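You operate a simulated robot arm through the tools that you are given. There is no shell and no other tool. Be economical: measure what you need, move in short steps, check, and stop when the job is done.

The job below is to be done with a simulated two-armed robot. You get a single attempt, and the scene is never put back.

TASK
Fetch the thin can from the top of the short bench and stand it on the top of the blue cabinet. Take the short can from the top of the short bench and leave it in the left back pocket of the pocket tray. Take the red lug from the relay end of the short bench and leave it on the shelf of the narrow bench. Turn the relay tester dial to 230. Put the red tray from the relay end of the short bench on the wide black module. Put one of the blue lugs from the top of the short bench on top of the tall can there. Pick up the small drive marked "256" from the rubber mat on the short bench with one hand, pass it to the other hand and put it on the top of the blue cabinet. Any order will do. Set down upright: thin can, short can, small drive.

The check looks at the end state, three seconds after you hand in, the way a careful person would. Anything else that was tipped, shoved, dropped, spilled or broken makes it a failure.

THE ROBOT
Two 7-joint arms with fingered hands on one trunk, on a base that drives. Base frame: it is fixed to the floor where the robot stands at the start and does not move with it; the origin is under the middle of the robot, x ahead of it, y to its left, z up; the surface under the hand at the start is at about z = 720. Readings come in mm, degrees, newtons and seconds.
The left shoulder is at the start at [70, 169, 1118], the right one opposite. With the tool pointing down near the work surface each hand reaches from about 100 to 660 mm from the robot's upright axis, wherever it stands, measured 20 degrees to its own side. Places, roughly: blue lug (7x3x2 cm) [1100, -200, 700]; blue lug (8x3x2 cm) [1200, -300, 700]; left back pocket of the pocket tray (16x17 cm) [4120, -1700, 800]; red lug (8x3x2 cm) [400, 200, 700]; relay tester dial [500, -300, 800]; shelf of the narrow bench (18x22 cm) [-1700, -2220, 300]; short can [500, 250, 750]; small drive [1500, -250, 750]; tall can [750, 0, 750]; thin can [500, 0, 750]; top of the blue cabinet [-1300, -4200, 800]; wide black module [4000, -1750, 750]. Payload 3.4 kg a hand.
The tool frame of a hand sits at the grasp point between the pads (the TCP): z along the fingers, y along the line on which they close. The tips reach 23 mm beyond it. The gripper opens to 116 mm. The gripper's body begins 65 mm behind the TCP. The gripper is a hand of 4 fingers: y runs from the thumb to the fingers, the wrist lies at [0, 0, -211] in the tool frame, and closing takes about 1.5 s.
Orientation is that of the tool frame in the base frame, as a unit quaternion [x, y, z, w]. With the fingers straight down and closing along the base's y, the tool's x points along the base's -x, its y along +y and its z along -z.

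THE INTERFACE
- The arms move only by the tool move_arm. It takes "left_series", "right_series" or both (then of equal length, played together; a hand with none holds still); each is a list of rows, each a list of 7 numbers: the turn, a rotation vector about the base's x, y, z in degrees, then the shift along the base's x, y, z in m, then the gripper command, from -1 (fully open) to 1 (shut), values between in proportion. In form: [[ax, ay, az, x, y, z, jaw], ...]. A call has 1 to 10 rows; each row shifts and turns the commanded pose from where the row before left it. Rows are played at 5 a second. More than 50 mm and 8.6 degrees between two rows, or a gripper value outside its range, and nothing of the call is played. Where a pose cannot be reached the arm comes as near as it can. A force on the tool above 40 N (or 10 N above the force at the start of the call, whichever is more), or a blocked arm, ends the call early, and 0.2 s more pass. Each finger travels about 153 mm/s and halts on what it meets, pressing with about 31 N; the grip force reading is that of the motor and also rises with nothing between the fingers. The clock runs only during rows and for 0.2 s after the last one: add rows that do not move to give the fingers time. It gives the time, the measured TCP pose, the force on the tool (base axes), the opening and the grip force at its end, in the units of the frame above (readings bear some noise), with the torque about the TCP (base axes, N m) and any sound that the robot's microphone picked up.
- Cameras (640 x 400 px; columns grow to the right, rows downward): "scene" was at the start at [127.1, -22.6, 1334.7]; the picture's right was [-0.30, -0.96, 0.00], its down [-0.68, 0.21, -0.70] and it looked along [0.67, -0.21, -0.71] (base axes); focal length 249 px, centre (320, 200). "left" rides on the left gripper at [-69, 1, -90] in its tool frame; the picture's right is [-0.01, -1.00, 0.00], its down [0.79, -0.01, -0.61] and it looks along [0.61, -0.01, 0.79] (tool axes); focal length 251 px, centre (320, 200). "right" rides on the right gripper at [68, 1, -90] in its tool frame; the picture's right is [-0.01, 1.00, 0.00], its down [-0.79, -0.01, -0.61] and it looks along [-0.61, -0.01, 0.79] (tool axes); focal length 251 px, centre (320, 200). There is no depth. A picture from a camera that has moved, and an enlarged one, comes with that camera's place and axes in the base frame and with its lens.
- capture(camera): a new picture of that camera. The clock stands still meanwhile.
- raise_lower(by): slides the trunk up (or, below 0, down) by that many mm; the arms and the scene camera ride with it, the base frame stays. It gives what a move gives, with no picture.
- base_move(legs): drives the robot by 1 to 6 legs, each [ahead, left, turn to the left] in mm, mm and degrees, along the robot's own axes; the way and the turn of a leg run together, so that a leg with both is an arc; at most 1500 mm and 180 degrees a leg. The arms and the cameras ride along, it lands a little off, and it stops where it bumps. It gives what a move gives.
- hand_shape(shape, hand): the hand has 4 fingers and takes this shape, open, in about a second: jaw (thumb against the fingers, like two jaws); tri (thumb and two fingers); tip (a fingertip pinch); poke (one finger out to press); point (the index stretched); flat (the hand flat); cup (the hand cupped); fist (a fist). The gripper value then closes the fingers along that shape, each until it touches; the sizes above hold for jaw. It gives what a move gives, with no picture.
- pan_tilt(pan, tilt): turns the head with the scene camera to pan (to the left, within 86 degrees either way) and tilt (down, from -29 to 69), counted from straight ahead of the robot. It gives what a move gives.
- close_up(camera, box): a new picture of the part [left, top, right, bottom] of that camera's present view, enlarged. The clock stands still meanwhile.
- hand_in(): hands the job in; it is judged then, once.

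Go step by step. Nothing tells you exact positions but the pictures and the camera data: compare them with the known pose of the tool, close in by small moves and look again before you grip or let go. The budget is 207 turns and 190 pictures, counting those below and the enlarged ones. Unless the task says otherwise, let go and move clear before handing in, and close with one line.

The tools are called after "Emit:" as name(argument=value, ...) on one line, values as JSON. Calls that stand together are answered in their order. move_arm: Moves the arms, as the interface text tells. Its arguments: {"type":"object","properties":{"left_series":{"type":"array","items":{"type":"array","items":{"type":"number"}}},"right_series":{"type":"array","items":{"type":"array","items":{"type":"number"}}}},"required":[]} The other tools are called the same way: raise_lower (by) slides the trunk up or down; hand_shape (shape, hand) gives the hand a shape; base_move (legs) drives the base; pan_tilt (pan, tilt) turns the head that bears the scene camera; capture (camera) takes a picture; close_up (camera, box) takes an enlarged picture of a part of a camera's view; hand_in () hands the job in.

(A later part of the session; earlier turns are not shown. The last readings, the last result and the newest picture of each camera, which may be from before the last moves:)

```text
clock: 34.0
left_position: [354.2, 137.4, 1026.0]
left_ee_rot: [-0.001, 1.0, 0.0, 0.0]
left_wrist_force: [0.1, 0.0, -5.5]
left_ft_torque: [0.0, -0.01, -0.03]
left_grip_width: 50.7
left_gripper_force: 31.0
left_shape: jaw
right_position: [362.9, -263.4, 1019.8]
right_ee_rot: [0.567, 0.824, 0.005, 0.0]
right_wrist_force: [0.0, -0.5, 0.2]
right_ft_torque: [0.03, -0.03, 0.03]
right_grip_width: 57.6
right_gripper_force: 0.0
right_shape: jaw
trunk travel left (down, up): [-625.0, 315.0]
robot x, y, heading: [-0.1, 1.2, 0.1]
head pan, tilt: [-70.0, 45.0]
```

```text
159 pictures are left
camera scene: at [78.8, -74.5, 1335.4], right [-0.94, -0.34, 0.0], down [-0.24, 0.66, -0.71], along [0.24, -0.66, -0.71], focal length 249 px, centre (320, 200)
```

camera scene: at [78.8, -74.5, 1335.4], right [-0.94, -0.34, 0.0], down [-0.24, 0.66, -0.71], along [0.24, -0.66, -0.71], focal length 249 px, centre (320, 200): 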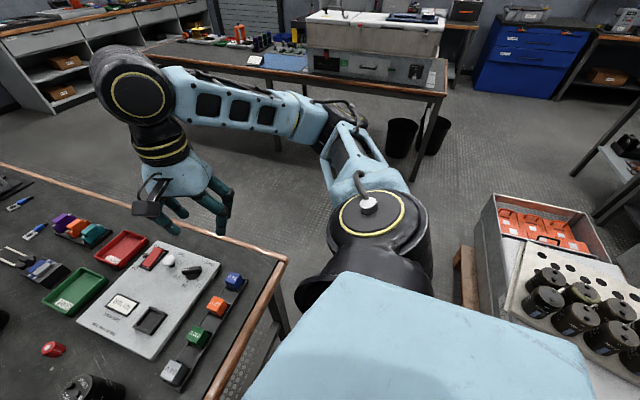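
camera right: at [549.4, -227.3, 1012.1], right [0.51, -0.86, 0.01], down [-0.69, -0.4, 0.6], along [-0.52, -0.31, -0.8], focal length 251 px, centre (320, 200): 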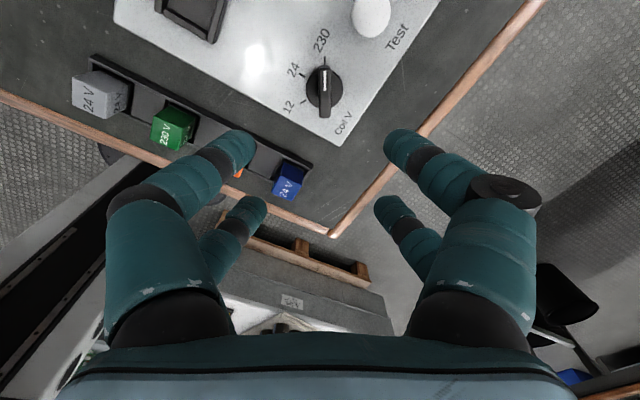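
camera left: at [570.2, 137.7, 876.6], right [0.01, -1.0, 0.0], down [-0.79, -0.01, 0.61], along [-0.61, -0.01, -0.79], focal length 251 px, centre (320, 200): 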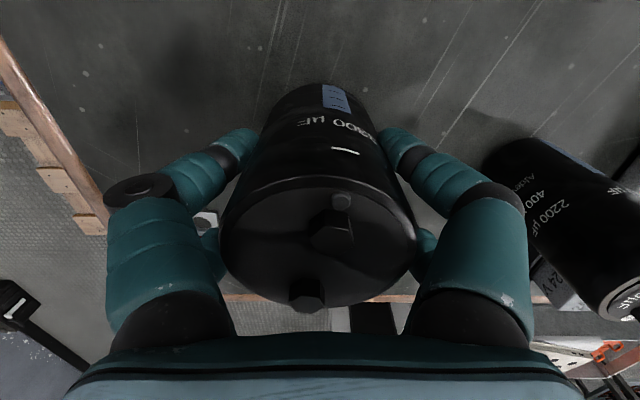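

The way right of the bench is free, with a trolley behind at about x=-460. I drive right, then ahead along the bench side and turn to face it.

Emit:
base_move(legs=[[0, -760, 0], [800, 0, 0], [0, 0, 90]])

Emit:
pan_tilt(pan=0, tilt=50)

Emit:
capture(camera="scene")

Emit:
capture(camera="left")

```text
clock: 45.9
left_position: [666.6, -415.9, 1026.9]
left_ee_rot: [0.712, -0.702, 0.0, 0.0]
left_wrist_force: [-0.3, -0.2, -5.5]
left_ft_torque: [0.0, 0.02, 0.02]
left_grip_width: 50.6
left_gripper_force: 31.1
left_shape: jaw
right_position: [1067.1, -402.8, 1019.9]
right_ee_rot: [-0.188, 0.982, 0.004, -0.003]
right_wrist_force: [0.3, -0.4, 0.2]
right_ft_torque: [-0.02, 0.0, -0.01]
right_grip_width: 57.8
right_gripper_force: 0.0
right_shape: jaw
trunk travel left (down, up): [-625.0, 315.0]
robot x, y, heading: [806.6, -768.3, 90.8]
head pan, tilt: [-70.0, 45.0]
```

```text
clock: 47.3
left_position: [667.6, -415.8, 1025.4]
left_ee_rot: [0.712, -0.702, 0.001, 0.0]
left_wrist_force: [-0.2, 0.4, -4.5]
left_ft_torque: [0.0, -0.01, -0.03]
left_grip_width: 50.8
left_gripper_force: 30.7
left_shape: jaw
right_position: [1067.2, -400.7, 1019.2]
right_ee_rot: [-0.188, 0.982, 0.004, -0.003]
right_wrist_force: [0.0, 0.0, 0.9]
right_ft_torque: [-0.01, -0.03, 0.02]
right_grip_width: 57.7
right_gripper_force: 0.1
right_shape: jaw
trunk travel left (down, up): [-625.0, 315.0]
robot x, y, heading: [804.2, -771.4, 90.6]
head pan, tilt: [0.0, 50.0]
```

```text
158 pictures are left
camera scene: at [806.2, -638.3, 1328.5], right [1.0, 0.01, 0.0], down [0.01, -0.77, -0.64], along [-0.01, 0.64, -0.77], focal length 249 px, centre (320, 200)
```

scene: 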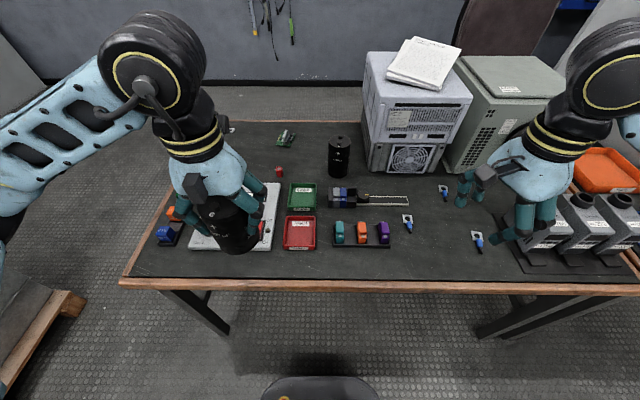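

```text
157 pictures are left
camera left: at [665.5, -348.6, 1114.9], right [1.0, 0.02, 0.0], down [0.02, -0.79, 0.61], along [0.01, -0.61, -0.79], focal length 251 px, centre (320, 200)
```

left: 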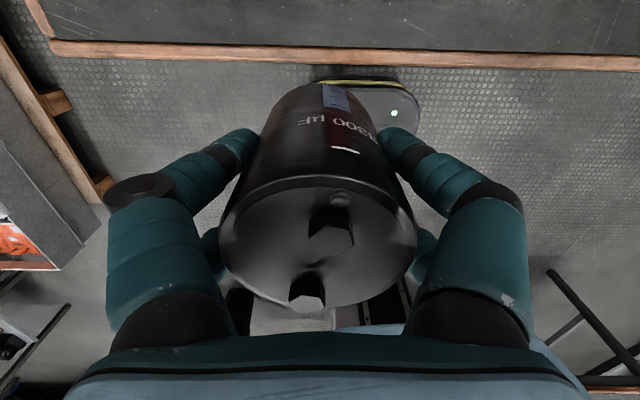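

From here I see the whole bench: tall can ≈ [865, 0], trays and lugs. I drive a bit closer to bench and then measure accurately.

Emit:
base_move(legs=[[125, 80, 0]])

Emit:
pan_tilt(pan=-10, tilt=45)

Emit:
capture(camera="scene")

Emit:
capture(camera="right")

```text
clock: 48.7
left_position: [586.2, -292.2, 1026.9]
left_ee_rot: [0.712, -0.702, -0.001, 0.0]
left_wrist_force: [0.3, 0.8, -4.6]
left_ft_torque: [-0.01, -0.03, 0.01]
left_grip_width: 50.5
left_gripper_force: 31.2
left_shape: jaw
right_position: [986.1, -278.1, 1019.9]
right_ee_rot: [-0.186, 0.982, 0.004, -0.004]
right_wrist_force: [0.7, -0.5, -0.1]
right_ft_torque: [0.03, 0.01, 0.0]
right_grip_width: 57.9
right_gripper_force: 0.1
right_shape: jaw
trunk travel left (down, up): [-625.0, 315.0]
robot x, y, heading: [727.2, -642.7, 90.6]
head pan, tilt: [0.0, 50.0]
```

```text
clock: 49.4
left_position: [586.1, -291.6, 1025.8]
left_ee_rot: [0.711, -0.703, 0.0, 0.001]
left_wrist_force: [-0.2, 0.8, -5.1]
left_ft_torque: [0.02, -0.02, 0.01]
left_grip_width: 50.5
left_gripper_force: 31.1
left_shape: jaw
right_position: [985.6, -278.7, 1019.5]
right_ee_rot: [-0.186, 0.983, 0.003, -0.003]
right_wrist_force: [0.1, -0.1, 0.5]
right_ft_torque: [0.01, 0.04, -0.03]
right_grip_width: 57.8
right_gripper_force: 0.0
right_shape: jaw
trunk travel left (down, up): [-625.0, 315.0]
robot x, y, heading: [723.3, -646.7, 90.8]
head pan, tilt: [-10.0, 45.0]
```

```text
156 pictures are left
camera scene: at [738.1, -510.6, 1335.3], right [0.99, -0.16, 0.0], down [-0.11, -0.7, -0.71], along [0.11, 0.7, -0.71], focal length 249 px, centre (320, 200)
```

scene: 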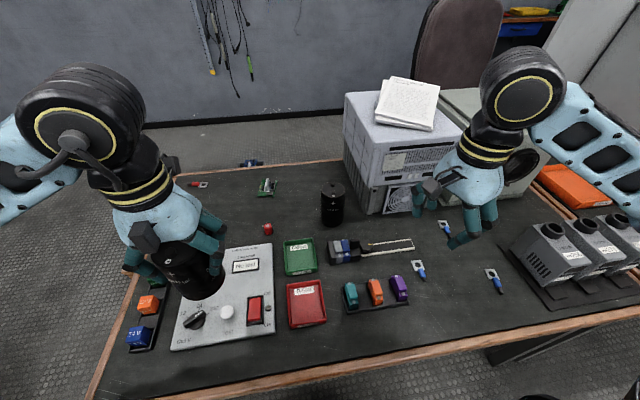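

```text
155 pictures are left
camera right: at [922.8, -302.5, 1109.8], right [-0.36, 0.93, 0.01], down [0.75, 0.28, 0.6], along [0.56, 0.22, -0.8], focal length 251 px, centre (320, 200)
```

right: 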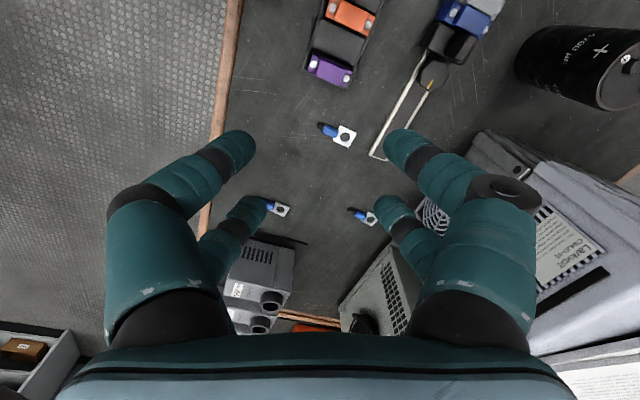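

Lug c lies at about [1057, -218] along y and the tall can top at [864, 25, 824]. I move 50 mm closer and bring the right hand above the lug, jaws closing along x.

Emit:
base_move(legs=[[50, 0, 0]])

Emit:
move_arm(right_series=[[0, 0, 7.9, 0.009, 0.001, -0.025, 0], [0, 0, 7.9, 0.009, 0.001, -0.025, 0], [0, 0, 7.9, 0.009, 0.001, -0.025, 0], [0, 0, 7.9, 0.009, 0.001, -0.025, 0], [0, 0, 7.9, 0.009, 0.001, -0.025, 0], [0, 0, 7.9, 0.009, 0.001, -0.025, 0], [0, 0, 7.9, 0.009, 0.001, -0.025, 0], [0, 0, 7.9, 0.009, 0.001, -0.025, 0], [0, 0, 0, 0, 0, 0, 0]])

Emit:
capture(camera="right")

Emit:
capture(camera="scene")

```text
clock: 50.3
left_position: [584.9, -243.5, 1026.4]
left_ee_rot: [0.711, -0.703, -0.001, 0.0]
left_wrist_force: [0.0, 0.5, -5.1]
left_ft_torque: [-0.01, -0.02, 0.01]
left_grip_width: 50.6
left_gripper_force: 31.1
left_shape: jaw
right_position: [985.3, -230.4, 1020.2]
right_ee_rot: [-0.187, 0.982, 0.003, -0.002]
right_wrist_force: [-0.2, -0.7, -0.7]
right_ft_torque: [-0.01, -0.01, -0.01]
right_grip_width: 57.7
right_gripper_force: 0.0
right_shape: jaw
trunk travel left (down, up): [-625.0, 315.0]
robot x, y, heading: [723.7, -594.7, 90.7]
head pan, tilt: [-10.0, 45.0]
```

```text
clock: 52.3
left_position: [584.4, -243.1, 1025.8]
left_ee_rot: [0.712, -0.703, 0.001, 0.001]
left_wrist_force: [-0.7, -0.2, -5.6]
left_ft_torque: [0.04, -0.02, -0.03]
left_grip_width: 50.6
left_gripper_force: 31.1
left_shape: jaw
right_position: [1054.9, -221.6, 820.0]
right_ee_rot: [-0.674, 0.739, 0.002, -0.005]
right_wrist_force: [-0.5, -0.4, 0.0]
right_ft_torque: [-0.01, 0.0, 0.01]
right_grip_width: 57.8
right_gripper_force: 0.1
right_shape: jaw
trunk travel left (down, up): [-625.0, 315.0]
robot x, y, heading: [720.6, -590.1, 90.4]
head pan, tilt: [-10.0, 45.0]
```

```text
154 pictures are left
camera right: at [1050.2, -289.0, 910.4], right [-1.0, 0.1, 0.01], down [0.08, 0.79, 0.6], along [0.05, 0.6, -0.8], focal length 251 px, centre (320, 200)
```

right: 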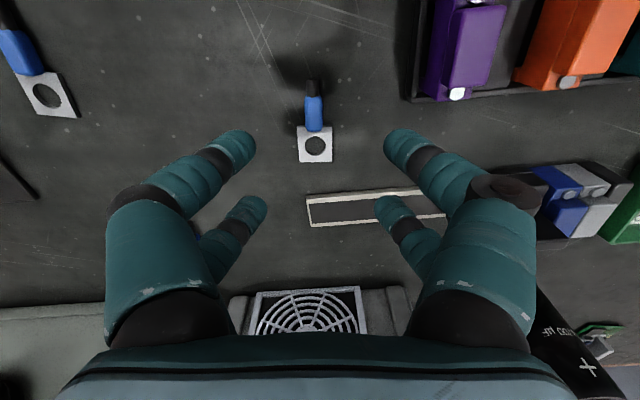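

```text
153 pictures are left
camera scene: at [737.6, -461.4, 1335.4], right [0.99, -0.16, 0.0], down [-0.11, -0.7, -0.71], along [0.11, 0.7, -0.71], focal length 249 px, centre (320, 200)
```

scene: 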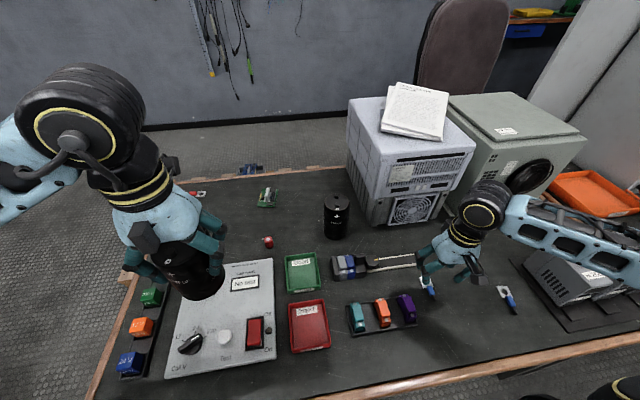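

The lug is right between the jaws. I descend to just above the surface and grip.

Emit:
move_arm(right_series=[[0, 0, 0, 0.004, 0.002, -0.04, 0], [0, 0, 0, 0, 0, -0.025, 0], [0, 0, 0, 0, 0, -0.007, 0], [0, 0, 0, 0, 0, 0, 0.3], [0, 0, 0, 0, 0, 0, 0.6], [0, 0, 0, 0, 0, 0, 1], [0, 0, 0, 0, 0, 0, 1], [0, 0, 0, 0, 0, 0, 1]])

Emit:
capture(camera="right")

```text
clock: 54.1
left_position: [584.9, -242.6, 1025.5]
left_ee_rot: [0.712, -0.703, 0.0, -0.001]
left_wrist_force: [0.0, -0.3, -4.8]
left_ft_torque: [-0.01, -0.01, -0.01]
left_grip_width: 50.5
left_gripper_force: 31.2
left_shape: jaw
right_position: [1061.7, -219.3, 747.0]
right_ee_rot: [-0.674, 0.739, 0.002, -0.006]
right_wrist_force: [0.4, 0.1, 1.9]
right_ft_torque: [0.08, 0.02, -0.03]
right_grip_width: 6.7
right_gripper_force: 31.5
right_shape: jaw
trunk travel left (down, up): [-625.0, 315.0]
robot x, y, heading: [726.5, -593.4, 91.0]
head pan, tilt: [-10.0, 45.0]
```

```text
152 pictures are left
camera right: at [1055.0, -286.2, 838.3], right [-0.99, 0.1, 0.01], down [0.09, 0.79, 0.6], along [0.05, 0.6, -0.8], focal length 251 px, centre (320, 200)
```

right: 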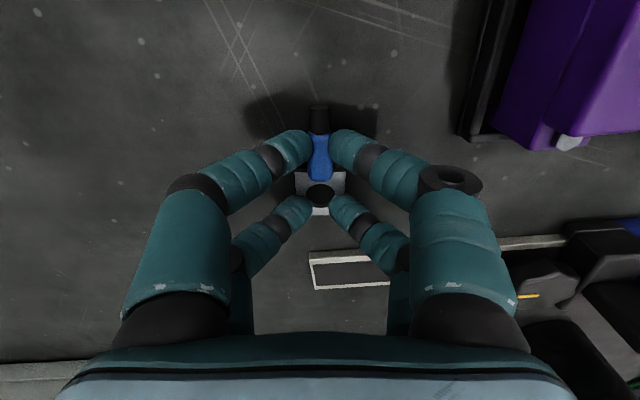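

The near fingers hold the sleeve. I lift and look at the hold and at the can's top.

Emit:
move_arm(right_series=[[0, 0, 0, 0, 0, 0.01, 1], [0, 0, 0, 0, 0, 0.04, 1], [0, 0, 0, 0, 0, 0.04, 1], [0, 0, 0, 0, 0, 0.04, 1], [0, 0, 0, 0, 0, 0.04, 1], [0, 0, 0, 0, 0, 0, 1]])

Emit:
capture(camera="right")

Emit:
close_up(camera="scene", box=[300, 170, 480, 300])

Emit:
close_up(camera="scene", box=[305, 185, 365, 245])

```text
clock: 55.5
left_position: [586.0, -241.1, 1025.1]
left_ee_rot: [0.711, -0.703, 0.0, 0.0]
left_wrist_force: [0.5, 0.0, -5.7]
left_ft_torque: [-0.01, 0.01, 0.03]
left_grip_width: 50.3
left_gripper_force: 31.2
left_shape: jaw
right_position: [1061.6, -218.2, 918.3]
right_ee_rot: [-0.674, 0.739, 0.001, -0.004]
right_wrist_force: [-0.2, 0.3, 0.4]
right_ft_torque: [0.02, -0.01, 0.02]
right_grip_width: 6.6
right_gripper_force: 30.8
right_shape: jaw
trunk travel left (down, up): [-625.0, 315.0]
robot x, y, heading: [722.8, -594.1, 90.6]
head pan, tilt: [-10.0, 45.0]
```

```text
151 pictures are left
camera right: at [1056.0, -285.2, 1007.9], right [-0.99, 0.1, 0.01], down [0.09, 0.79, 0.6], along [0.05, 0.6, -0.8], focal length 251 px, centre (320, 200)
```

right: 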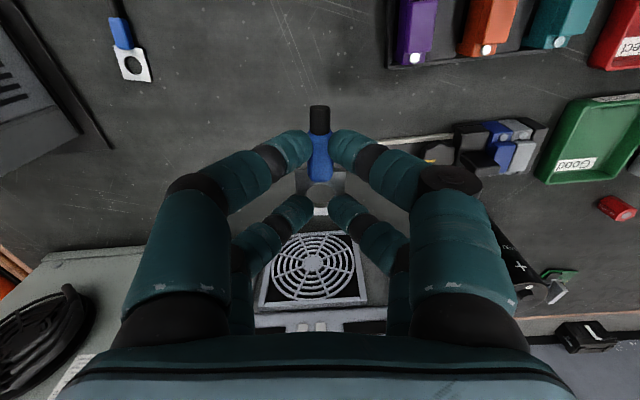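

```text
3.08 times, centred on (390, 235) of scene
camera zoom: at [738.1, -461.1, 1335.4], right [0.99, -0.16, 0.0], down [-0.11, -0.7, -0.71], along [0.11, 0.7, -0.71], focal length 766 px, centre (105, 92)
```

zoom: 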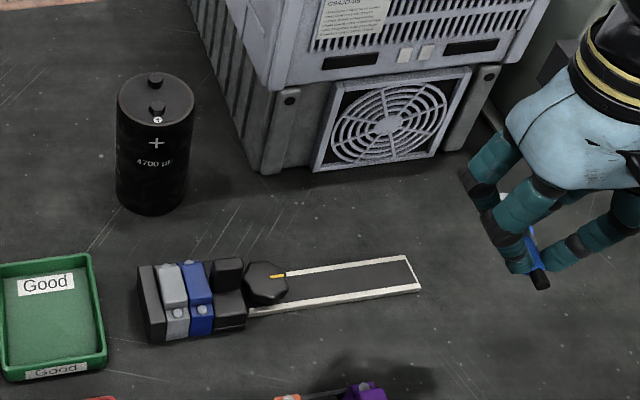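

```text
6.67 times, centred on (335, 215) of scene
camera zoom: at [738.1, -461.1, 1335.4], right [0.99, -0.16, 0.0], down [-0.11, -0.7, -0.71], along [0.11, 0.7, -0.71], focal length 1661 px, centre (220, 100)
```

zoom: 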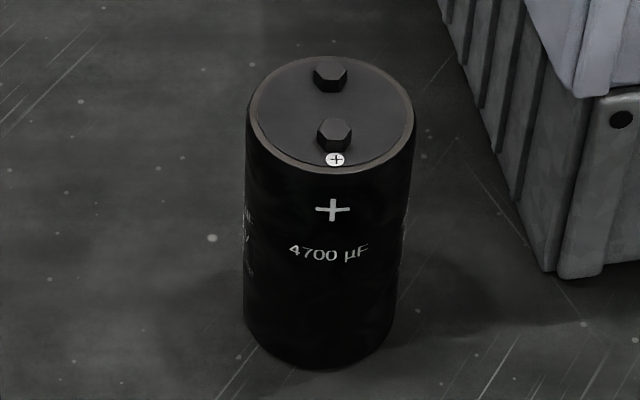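

The lug is held level. The can's centre is near [859, 5] with two bolts along y on its top; I move first in x, then forward above it.

Emit:
move_arm(right_series=[[0, 0, 0, -0.045, 0, 0.01, 1], [0, 0, 0, -0.045, 0, 0.01, 1], [0, 0, 0, -0.045, 0.01, 0.01, 1], [0, 0, 0, -0.045, 0.015, 0.01, 1], [0, 0, 0, -0.022, 0.04, 0.002, 1], [0, 0, 0, 0, 0.045, 0, 1], [0, 0, 0, 0, 0.045, 0, 1], [0, 0, 0, 0, 0.025, 0, 1], [0, 0, 0, 0, 0, 0, 1]])

Emit:
capture(camera="right")

Emit:
capture(camera="scene")

```text
clock: 57.5
left_position: [586.2, -242.1, 1026.2]
left_ee_rot: [0.712, -0.702, 0.0, 0.0]
left_wrist_force: [0.3, -0.6, -5.0]
left_ft_torque: [0.0, -0.01, 0.01]
left_grip_width: 50.3
left_gripper_force: 31.0
left_shape: jaw
right_position: [862.0, -38.6, 958.5]
right_ee_rot: [-0.674, 0.739, 0.002, -0.004]
right_wrist_force: [0.1, 0.1, -0.4]
right_ft_torque: [0.02, 0.0, 0.03]
right_grip_width: 6.1
right_gripper_force: 30.6
right_shape: jaw
trunk travel left (down, up): [-625.0, 315.0]
robot x, y, heading: [725.1, -593.6, 90.4]
head pan, tilt: [-10.0, 45.0]
```

```text
148 pictures are left
camera right: at [855.2, -105.6, 1050.3], right [-0.99, 0.1, 0.01], down [0.09, 0.79, 0.6], along [0.05, 0.6, -0.8], focal length 251 px, centre (320, 200)
```

right: 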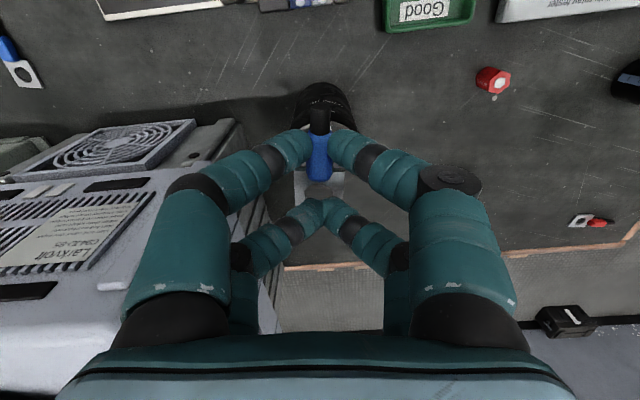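

```text
147 pictures are left
camera scene: at [738.1, -461.5, 1335.4], right [0.99, -0.16, 0.0], down [-0.11, -0.7, -0.71], along [0.11, 0.7, -0.71], focal length 249 px, centre (320, 200)
```

scene: 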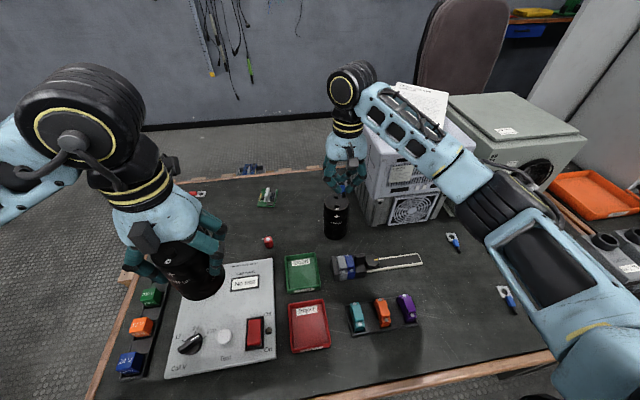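

The can's centre is at about [856, 5]. I go above it and look from the scene camera before lowering.

Emit:
move_arm(right_series=[[0, 0, 0, -0.006, 0.022, 0, 1], [0, 0, 0, 0, 0.022, 0, 1], [0, 0, 0, 0, 0, -0.03, 1], [0, 0, 0, 0, 0, -0.02, 1], [0, 0, 0, 0, 0, 0, 1]])

Emit:
close_up(camera="scene", box=[300, 160, 380, 240])

Emit:
capture(camera="right")

```text
clock: 58.7
left_position: [584.4, -242.9, 1025.6]
left_ee_rot: [0.712, -0.702, 0.0, 0.0]
left_wrist_force: [-1.0, 0.0, -4.9]
left_ft_torque: [0.02, -0.01, -0.02]
left_grip_width: 50.3
left_gripper_force: 31.0
left_shape: jaw
right_position: [853.9, 4.5, 908.4]
right_ee_rot: [-0.674, 0.739, 0.001, -0.004]
right_wrist_force: [-0.4, 0.8, 0.0]
right_ft_torque: [-0.03, -0.02, 0.03]
right_grip_width: 6.0
right_gripper_force: 31.3
right_shape: jaw
trunk travel left (down, up): [-625.0, 315.0]
robot x, y, heading: [724.5, -589.7, 90.6]
head pan, tilt: [-10.0, 45.0]
```

```text
5.00 times, centred on (340, 200) of scene
camera zoom: at [737.8, -461.3, 1335.4], right [0.99, -0.16, 0.0], down [-0.11, -0.7, -0.71], along [0.11, 0.7, -0.71], focal length 1246 px, centre (220, 200)
```

zoom: 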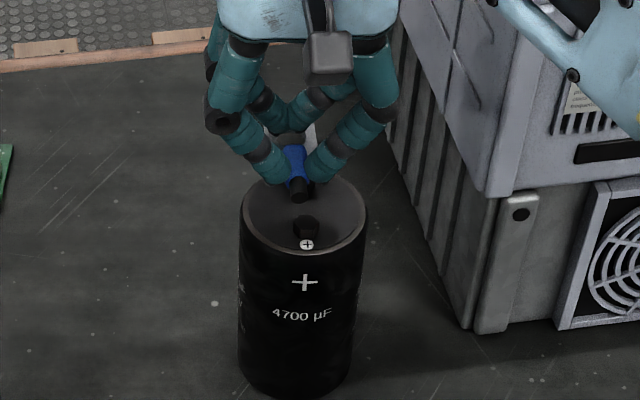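

```text
145 pictures are left
camera right: at [847.8, -62.3, 999.4], right [-0.99, 0.1, 0.01], down [0.09, 0.79, 0.6], along [0.05, 0.6, -0.8], focal length 251 px, centre (320, 200)
```

right: 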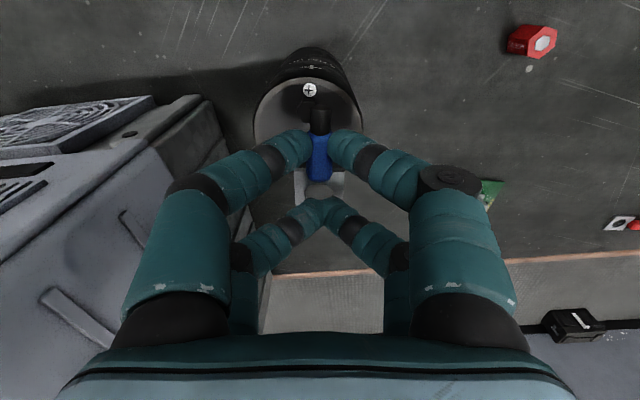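

Can top is at about [859, 6, 846]. Shift 5 mm in x, then lower gently until the lug nearly rests on the bolts.

Emit:
move_arm(right_series=[[0, 0, 0, 0.005, 0.001, 0, 1], [0, 0, 0, 0, 0, -0.012, 1], [0, 0, 0, 0, 0, -0.006, 1], [0, 0, 0, 0, 0, -0.004, 1], [0, 0, 0, 0, 0, 0, 1]])

Emit:
close_up(camera="scene", box=[310, 170, 370, 220])

Emit:
capture(camera="right")

```text
clock: 59.9
left_position: [584.7, -241.8, 1025.5]
left_ee_rot: [0.711, -0.703, 0.0, 0.0]
left_wrist_force: [-0.2, -0.7, -4.5]
left_ft_torque: [-0.03, 0.02, 0.02]
left_grip_width: 50.6
left_gripper_force: 30.6
left_shape: jaw
right_position: [859.0, 6.0, 886.7]
right_ee_rot: [-0.674, 0.739, 0.001, -0.005]
right_wrist_force: [0.3, -0.1, -0.6]
right_ft_torque: [0.03, 0.02, -0.01]
right_grip_width: 5.8
right_gripper_force: 31.2
right_shape: jaw
trunk travel left (down, up): [-625.0, 315.0]
robot x, y, heading: [724.3, -594.4, 90.7]
head pan, tilt: [-10.0, 45.0]
```

```text
8.00 times, centred on (340, 195) of scene
camera zoom: at [737.8, -461.1, 1335.4], right [0.99, -0.16, 0.0], down [-0.11, -0.7, -0.71], along [0.11, 0.7, -0.71], focal length 1993 px, centre (160, 240)
```

zoom: 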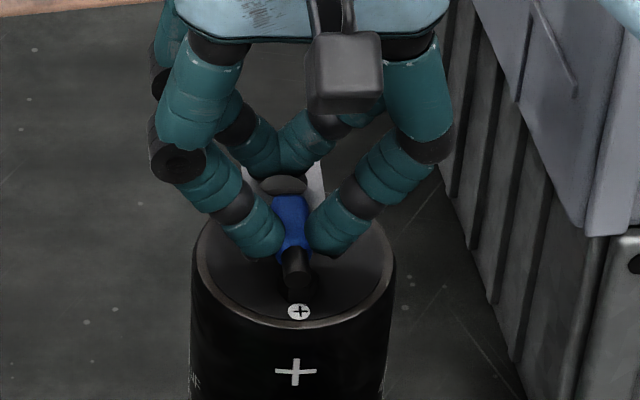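

```text
143 pictures are left
camera right: at [852.4, -61.1, 977.8], right [-0.99, 0.1, 0.01], down [0.09, 0.79, 0.6], along [0.05, 0.6, -0.8], focal length 251 px, centre (320, 200)
```

right: 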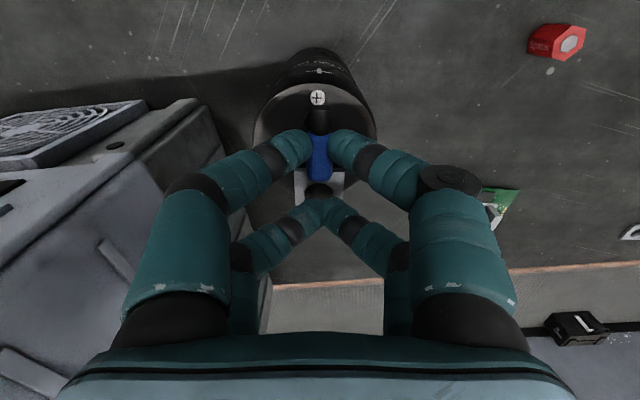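

Nicely centred. I lower in small steps while watching the force.

Emit:
move_arm(right_series=[[0, 0, 0, 0, 0, -0.002, 1], [0, 0, 0, 0, 0, -0.002, 1], [0, 0, 0, 0, 0, 0, 1]])

```text
clock: 60.7
left_position: [583.9, -243.6, 1026.2]
left_ee_rot: [0.711, -0.703, 0.0, 0.0]
left_wrist_force: [-0.5, -0.2, -5.4]
left_ft_torque: [-0.01, -0.01, 0.0]
left_grip_width: 50.4
left_gripper_force: 31.6
left_shape: jaw
right_position: [858.0, 5.3, 883.6]
right_ee_rot: [-0.674, 0.739, 0.002, -0.004]
right_wrist_force: [-0.5, 2.1, 10.0]
right_ft_torque: [-0.13, 0.01, -0.02]
right_grip_width: 6.4
right_gripper_force: 30.8
right_shape: jaw
trunk travel left (down, up): [-625.0, 315.0]
robot x, y, heading: [726.0, -588.7, 90.9]
head pan, tilt: [-10.0, 45.0]
```

Contact felt. I ease off slightly, open slowly and look.

Emit:
move_arm(right_series=[[0, 0, 0, 0, 0, 0.002, 1], [0, 0, 0, 0, 0, 0, 0.85], [0, 0, 0, 0, 0, 0, 0.75], [0, 0, 0, 0, 0, 0, 0.6], [0, 0, 0, 0, 0, 0, 0.4], [0, 0, 0, 0, 0, 0, 0.4], [0, 0, 0, 0, 0, 0.02, 0.4], [0, 0, 0, 0, 0, 0.04, 0.4], [0, 0, 0, 0, 0, 0.04, 0.4], [0, 0, 0, 0, 0, 0, 0.4]])

Emit:
close_up(camera="scene", box=[310, 175, 370, 225])

Emit:
capture(camera="right")

```text
clock: 62.9
left_position: [584.9, -242.6, 1025.9]
left_ee_rot: [0.711, -0.703, 0.0, 0.0]
left_wrist_force: [0.0, -0.1, -5.3]
left_ft_torque: [-0.02, -0.02, 0.0]
left_grip_width: 50.6
left_gripper_force: 31.0
left_shape: jaw
right_position: [858.5, 6.5, 986.1]
right_ee_rot: [-0.673, 0.739, 0.001, -0.005]
right_wrist_force: [0.2, 0.2, 0.0]
right_ft_torque: [0.0, 0.0, -0.02]
right_grip_width: 34.7
right_gripper_force: 0.1
right_shape: jaw
trunk travel left (down, up): [-625.0, 315.0]
robot x, y, heading: [725.4, -591.0, 90.8]
head pan, tilt: [-10.0, 45.0]
```

```text
8.00 times, centred on (340, 200) of scene
camera zoom: at [738.0, -460.9, 1335.4], right [0.99, -0.16, 0.0], down [-0.11, -0.7, -0.71], along [0.11, 0.7, -0.71], focal length 1993 px, centre (160, 200)
```

zoom: 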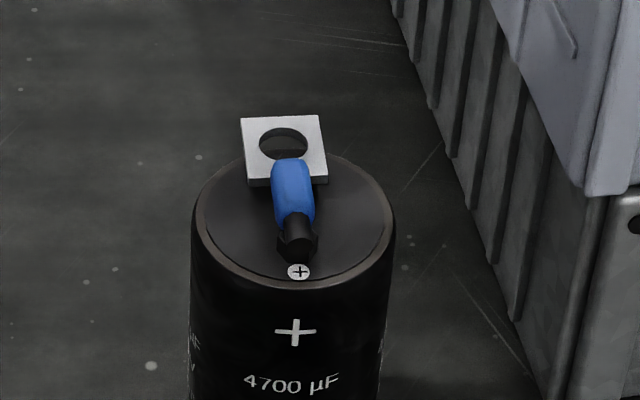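

```text
141 pictures are left
camera right: at [853.6, -59.5, 1076.2], right [-0.99, 0.1, 0.01], down [0.09, 0.79, 0.6], along [0.05, 0.6, -0.8], focal length 251 px, centre (320, 200)
```

right: 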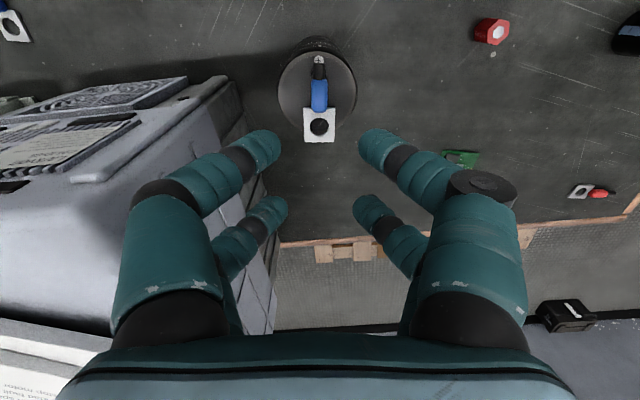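

The lug rests on top of the can. Next I bring the right hand back over the red tray (≈ [744, -263], 80×100 mm) and shift the left hand further away.

Emit:
move_arm(right_series=[[0, 0, 0, 0, -0.045, 0, 0.4], [0, 0, 0, 0, -0.045, 0, 0.4], [0, 0, 0, -0.015, -0.045, 0, 0.2], [0, 0, 2, -0.02, -0.045, -0.005, 0], [0, 0, 2, -0.025, -0.04, -0.01, -0.3], [0, 0, 1.3, -0.027, -0.04, -0.01, -0.6], [0, 0, 0, -0.027, -0.009, -0.03, -0.7], [0, 0, 0, 0, 0, -0.03, -0.7], [0, 0, 0, 0, 0, 0, -0.7]], left_series=[[0, 0, 0, -0.02, 0, 0, 1], [0, 0, 0, -0.02, 0, 0, 1], [0, 0, 0, -0.02, 0, 0, 1], [0, 0, 0, -0.02, 0, 0, 1], [0, 0, 0, -0.02, 0, 0, 1], [0, 0, 0, 0, 0, 0, 1], [0, 0, 0, 0, 0, 0, 1], [0, 0, 0, 0, 0, 0, 1], [0, 0, 0, 0, 0, 0, 1]])

Emit:
capture(camera="right")

Emit:
capture(camera="scene")

```text
clock: 64.9
left_position: [485.8, -242.1, 1025.6]
left_ee_rot: [0.712, -0.702, 0.0, 0.0]
left_wrist_force: [0.0, 0.1, -5.3]
left_ft_torque: [0.01, 0.01, 0.04]
left_grip_width: 50.4
left_gripper_force: 31.1
left_shape: jaw
right_position: [743.8, -263.1, 900.4]
right_ee_rot: [0.708, -0.707, -0.002, 0.005]
right_wrist_force: [0.5, 0.2, -0.7]
right_ft_torque: [0.03, -0.04, 0.01]
right_grip_width: 98.7
right_gripper_force: 0.1
right_shape: jaw
trunk travel left (down, up): [-625.0, 315.0]
robot x, y, heading: [727.9, -593.6, 91.0]
head pan, tilt: [-10.0, 45.0]
```

```text
140 pictures are left
camera right: at [744.2, -331.2, 990.1], right [-1.0, 0.01, 0.01], down [0.01, 0.8, 0.6], along [0.0, 0.6, -0.8], focal length 251 px, centre (320, 200)
```

right: 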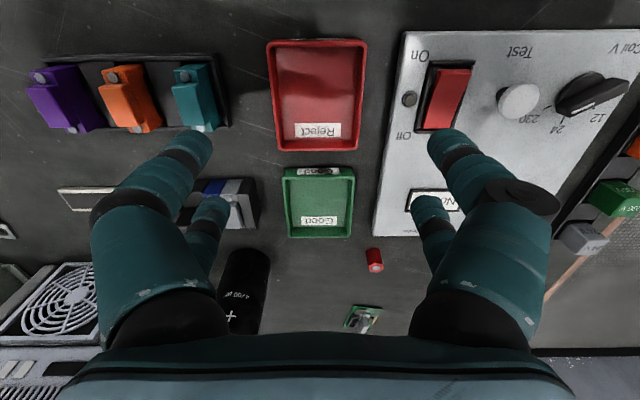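

```text
139 pictures are left
camera scene: at [737.3, -461.3, 1335.4], right [0.99, -0.16, 0.0], down [-0.11, -0.7, -0.71], along [0.11, 0.7, -0.71], focal length 249 px, centre (320, 200)
```

scene: 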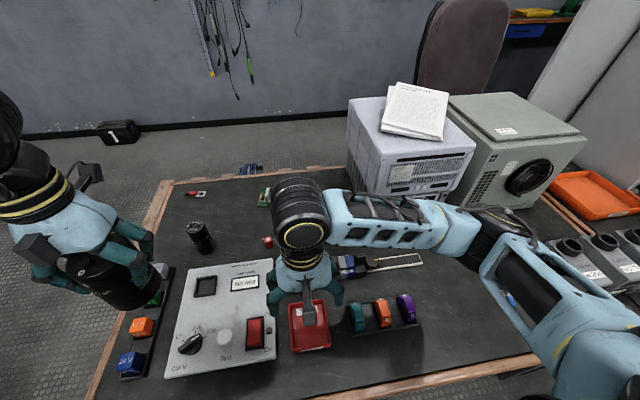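

The red tray is centred at [747, -269], 85 mm wide. I widen the jaws slightly and descend around it.

Emit:
move_arm(right_series=[[0, 0, 0, 0.0035, -0.005, -0.04, -0.83], [0, 0, 0, 0, 0, -0.04, -0.83], [0, 0, 0, 0, 0, -0.03, -0.83], [0, 0, 0, 0, 0, 0, -0.83]])

Emit:
capture(camera="right")

Emit:
close_up(camera="scene", box=[250, 250, 370, 360])

```text
clock: 65.9
left_position: [485.6, -241.4, 1026.6]
left_ee_rot: [0.711, -0.703, 0.0, 0.0]
left_wrist_force: [-0.1, -0.3, -5.3]
left_ft_torque: [0.0, 0.01, -0.01]
left_grip_width: 50.5
left_gripper_force: 31.1
left_shape: jaw
right_position: [748.6, -265.9, 789.4]
right_ee_rot: [-0.707, 0.707, 0.001, -0.005]
right_wrist_force: [0.0, 0.7, 0.1]
right_ft_torque: [-0.02, -0.02, 0.0]
right_grip_width: 106.4
right_gripper_force: 0.1
right_shape: jaw
trunk travel left (down, up): [-625.0, 315.0]
robot x, y, heading: [728.8, -595.2, 90.7]
head pan, tilt: [-10.0, 45.0]
```

```text
138 pictures are left
camera right: at [748.0, -333.7, 880.7], right [-1.0, 0.01, 0.01], down [0.01, 0.8, 0.6], along [0.0, 0.6, -0.8], focal length 251 px, centre (320, 200)
```

right: 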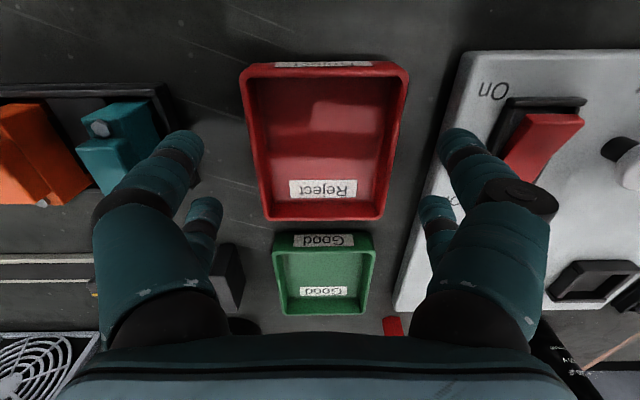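

```text
3.64 times, centred on (310, 305) of scene
camera zoom: at [737.5, -461.3, 1335.4], right [0.99, -0.16, 0.0], down [-0.11, -0.7, -0.71], along [0.11, 0.7, -0.71], focal length 906 px, centre (356, -182)
```

zoom: 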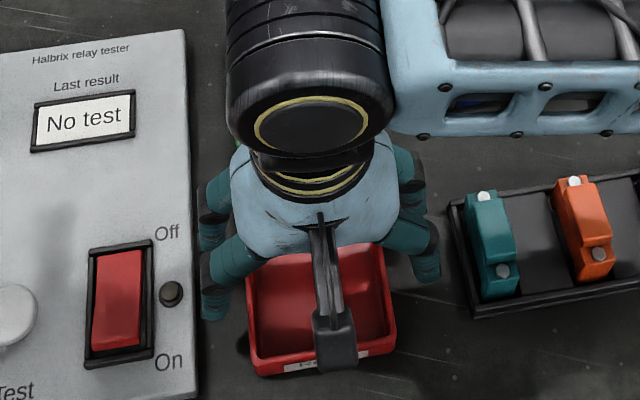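

Tray is 78 mm wide; I narrow the jaws to about 98 mm to clear the tester, shift 2 mm, and go down.

Emit:
move_arm(right_series=[[0, 0, 0, -0.002, 0, 0, -0.68], [0, 0, 0, 0, -0.003, -0.02, -0.68], [0, 0, 0, 0, 0, -0.015, -0.68], [0, 0, 0, 0, 0, 0, -0.68], [0, 0, 0, 0, 0, 0, -0.4], [0, 0, 0, 0, 0, 0, 0], [0, 0, 0, 0, 0, 0, 0.4], [0, 0, 0, 0, 0, 0, 0.4]])

Emit:
capture(camera="right")

```text
clock: 67.7
left_position: [485.1, -242.3, 1026.8]
left_ee_rot: [0.711, -0.703, 0.001, 0.001]
left_wrist_force: [-0.4, 0.4, -5.4]
left_ft_torque: [0.01, 0.0, 0.0]
left_grip_width: 50.3
left_gripper_force: 31.4
left_shape: jaw
right_position: [745.4, -270.1, 755.1]
right_ee_rot: [-0.707, 0.707, 0.002, -0.005]
right_wrist_force: [1.6, -0.1, -0.4]
right_ft_torque: [-0.01, -0.03, -0.05]
right_grip_width: 79.2
right_gripper_force: 30.9
right_shape: jaw
trunk travel left (down, up): [-625.0, 315.0]
robot x, y, heading: [729.1, -593.2, 90.7]
head pan, tilt: [-10.0, 45.0]
```

```text
136 pictures are left
camera right: at [746.0, -337.1, 845.7], right [-1.0, 0.01, 0.01], down [0.01, 0.8, 0.6], along [0.0, 0.6, -0.8], focal length 251 px, centre (320, 200)
```

right: 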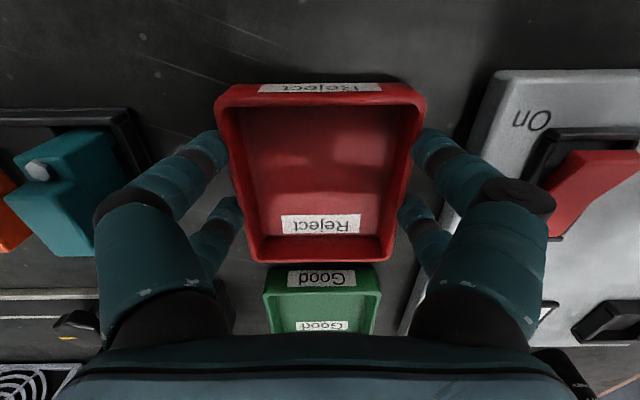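

The red tray is gripped. I lift it level, shift it rightwards and then drive back off the bench.

Emit:
move_arm(right_series=[[0, 0, 0, 0, 0, 0.01, 1], [0, 0, 0, 0, 0, 0.03, 1], [0, 0, 0, 0, 0, 0.045, 1], [0, 0, 0, 0, 0, 0.045, 1], [0, 0, 0, 0, 0, 0.045, 1], [0, 0, 0, 0.02, 0, 0.045, 1], [0, 0, 0, 0.04, 0, 0.02, 1], [0, 0, 0, 0.04, 0, 0, 1], [0, 0, 0, 0.04, 0, 0, 1], [0, 0, 0, 0.02, 0, 0, 1]])

Emit:
capture(camera="right")

Emit:
base_move(legs=[[-420, 0, 0], [0, 0, -90]])

Emit:
pan_tilt(pan=-15, tilt=18)

Emit:
capture(camera="scene")

```text
clock: 69.9
left_position: [486.4, -242.6, 1026.5]
left_ee_rot: [0.711, -0.703, 0.0, 0.0]
left_wrist_force: [-0.2, 0.0, -5.0]
left_ft_torque: [0.03, -0.01, -0.02]
left_grip_width: 50.1
left_gripper_force: 31.2
left_shape: jaw
right_position: [906.9, -269.7, 997.1]
right_ee_rot: [0.707, -0.707, -0.001, 0.005]
right_wrist_force: [-0.3, -0.3, -3.5]
right_ft_torque: [-0.05, 0.03, -0.02]
right_grip_width: 79.1
right_gripper_force: 31.2
right_shape: jaw
trunk travel left (down, up): [-625.0, 315.0]
robot x, y, heading: [726.6, -597.6, 90.5]
head pan, tilt: [-10.0, 45.0]
```

```text
135 pictures are left
camera right: at [906.8, -337.0, 1086.7], right [-1.0, 0.01, 0.01], down [0.01, 0.8, 0.6], along [0.0, 0.6, -0.8], focal length 251 px, centre (320, 200)
```

right: 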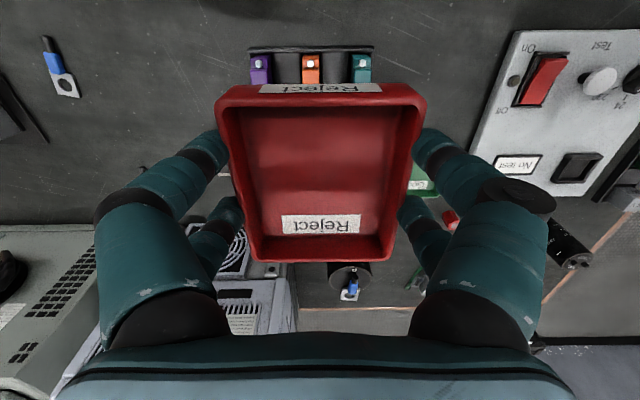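

```text
clock: 76.3
left_position: [1076.4, -767.0, 1026.2]
left_ee_rot: [-0.017, 1.0, 0.0, 0.0]
left_wrist_force: [-0.2, -0.8, -4.3]
left_ft_torque: [0.0, 0.01, -0.02]
left_grip_width: 50.2
left_gripper_force: 31.2
left_shape: jaw
right_position: [1058.0, -1186.9, 996.5]
right_ee_rot: [-0.011, 1.0, 0.004, -0.003]
right_wrist_force: [0.0, 0.1, -3.1]
right_ft_torque: [0.0, 0.03, -0.05]
right_grip_width: 79.1
right_gripper_force: 30.5
right_shape: jaw
trunk travel left (down, up): [-625.0, 315.0]
robot x, y, heading: [730.9, -1014.2, 2.1]
head pan, tilt: [-10.0, 45.0]
```

```text
clock: 77.2
left_position: [1077.9, -766.9, 1025.9]
left_ee_rot: [-0.017, 1.0, 0.0, 0.0]
left_wrist_force: [0.2, 0.9, -5.4]
left_ft_torque: [0.01, 0.01, 0.0]
left_grip_width: 50.1
left_gripper_force: 31.3
left_shape: jaw
right_position: [1059.2, -1187.1, 997.1]
right_ee_rot: [-0.011, 1.0, 0.005, -0.002]
right_wrist_force: [0.8, 0.9, -3.6]
right_ft_torque: [0.0, 0.04, 0.01]
right_grip_width: 78.9
right_gripper_force: 30.7
right_shape: jaw
trunk travel left (down, up): [-625.0, 315.0]
robot x, y, heading: [730.1, -1014.1, 2.0]
head pan, tilt: [-15.0, 18.0]
```

```text
134 pictures are left
camera scene: at [871.8, -1031.9, 1377.2], right [-0.23, -0.97, 0.0], down [-0.3, 0.07, -0.95], along [0.93, -0.22, -0.31], focal length 249 px, centre (320, 200)
```

scene: 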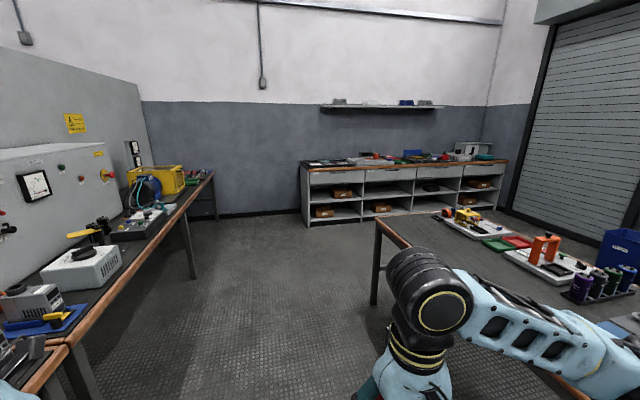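

The target bench is ahead with its front edge near x≈3880 and left end at y≈-1540. I drive there, stopping short to look.

Emit:
base_move(legs=[[1400, 0, -2], [1250, 0, 0], [0, -640, 0]])

Emit:
pan_tilt(pan=0, tilt=35)

Emit:
capture(camera="scene")

```text
clock: 93.3
left_position: [3739.7, -1398.7, 1025.9]
left_ee_rot: [-0.002, 1.0, 0.001, 0.0]
left_wrist_force: [-0.3, 0.3, -4.9]
left_ft_torque: [-0.03, -0.02, 0.01]
left_grip_width: 50.2
left_gripper_force: 31.0
left_shape: jaw
right_position: [3705.5, -1817.7, 996.6]
right_ee_rot: [0.006, 1.0, 0.004, -0.003]
right_wrist_force: [-0.2, 0.2, -2.9]
right_ft_torque: [0.0, 0.01, 0.02]
right_grip_width: 79.0
right_gripper_force: 31.4
right_shape: jaw
trunk travel left (down, up): [-625.0, 315.0]
robot x, y, heading: [3384.9, -1629.9, -0.2]
head pan, tilt: [-15.0, 18.0]
```

```text
clock: 94.1
left_position: [3739.3, -1397.9, 1025.4]
left_ee_rot: [0.0, 1.0, 0.0, 0.0]
left_wrist_force: [0.0, 0.5, -5.6]
left_ft_torque: [-0.03, -0.02, 0.0]
left_grip_width: 50.1
left_gripper_force: 31.1
left_shape: jaw
right_position: [3706.2, -1817.7, 997.4]
right_ee_rot: [0.005, 1.0, 0.004, -0.003]
right_wrist_force: [0.1, -0.4, -3.8]
right_ft_torque: [0.0, 0.05, -0.03]
right_grip_width: 78.9
right_gripper_force: 31.7
right_shape: jaw
trunk travel left (down, up): [-625.0, 315.0]
robot x, y, heading: [3385.2, -1632.4, 0.1]
head pan, tilt: [0.0, 35.0]
```

```text
133 pictures are left
camera scene: at [3522.9, -1632.1, 1350.3], right [0.0, -1.0, 0.0], down [-0.57, 0.0, -0.82], along [0.82, 0.0, -0.57], focal length 249 px, centre (320, 200)
```

scene: 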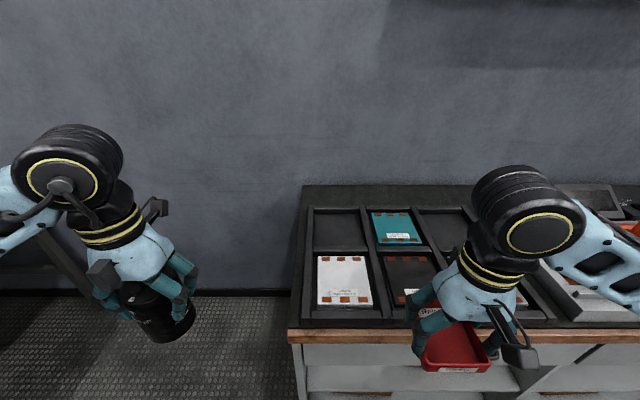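

The pocket tray is in front; its left back pocket is empty, and a black module seems to be in the front row. I take closer pictures.

Emit:
close_up(camera="scene", box=[290, 180, 490, 330])

Emit:
capture(camera="right")

Emit:
close_up(camera="scene", box=[480, 180, 640, 330])

```text
2.67 times, centred on (390, 255) of scene
camera zoom: at [3522.9, -1632.1, 1350.3], right [0.0, -1.0, 0.0], down [-0.57, 0.0, -0.82], along [0.82, 0.0, -0.57], focal length 664 px, centre (133, 53)
```

zoom: 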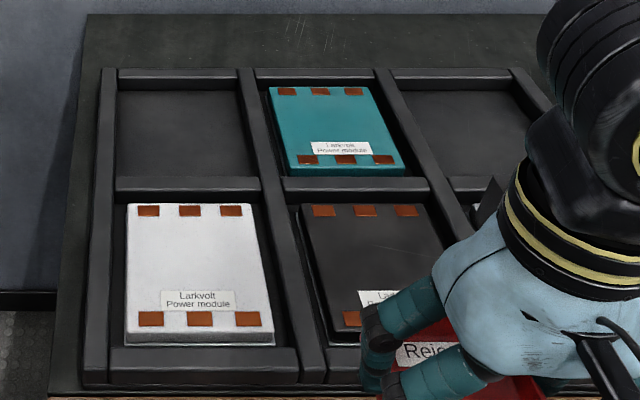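

```text
131 pictures are left
camera right: at [3638.3, -1816.3, 1086.6], right [0.02, 1.0, 0.01], down [0.8, -0.02, 0.6], along [0.6, -0.01, -0.8], focal length 251 px, centre (320, 200)
```

right: 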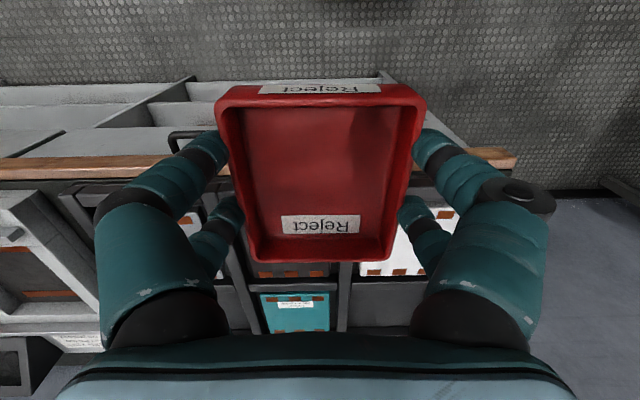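

```text
2.67 times, centred on (560, 255) of scene
camera zoom: at [3522.9, -1632.1, 1350.3], right [0.0, -1.0, 0.0], down [-0.57, 0.0, -0.82], along [0.82, 0.0, -0.57], focal length 664 px, centre (-320, 53)
```

zoom: 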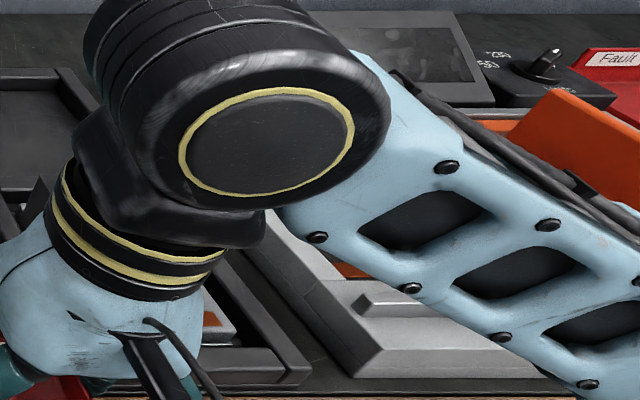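

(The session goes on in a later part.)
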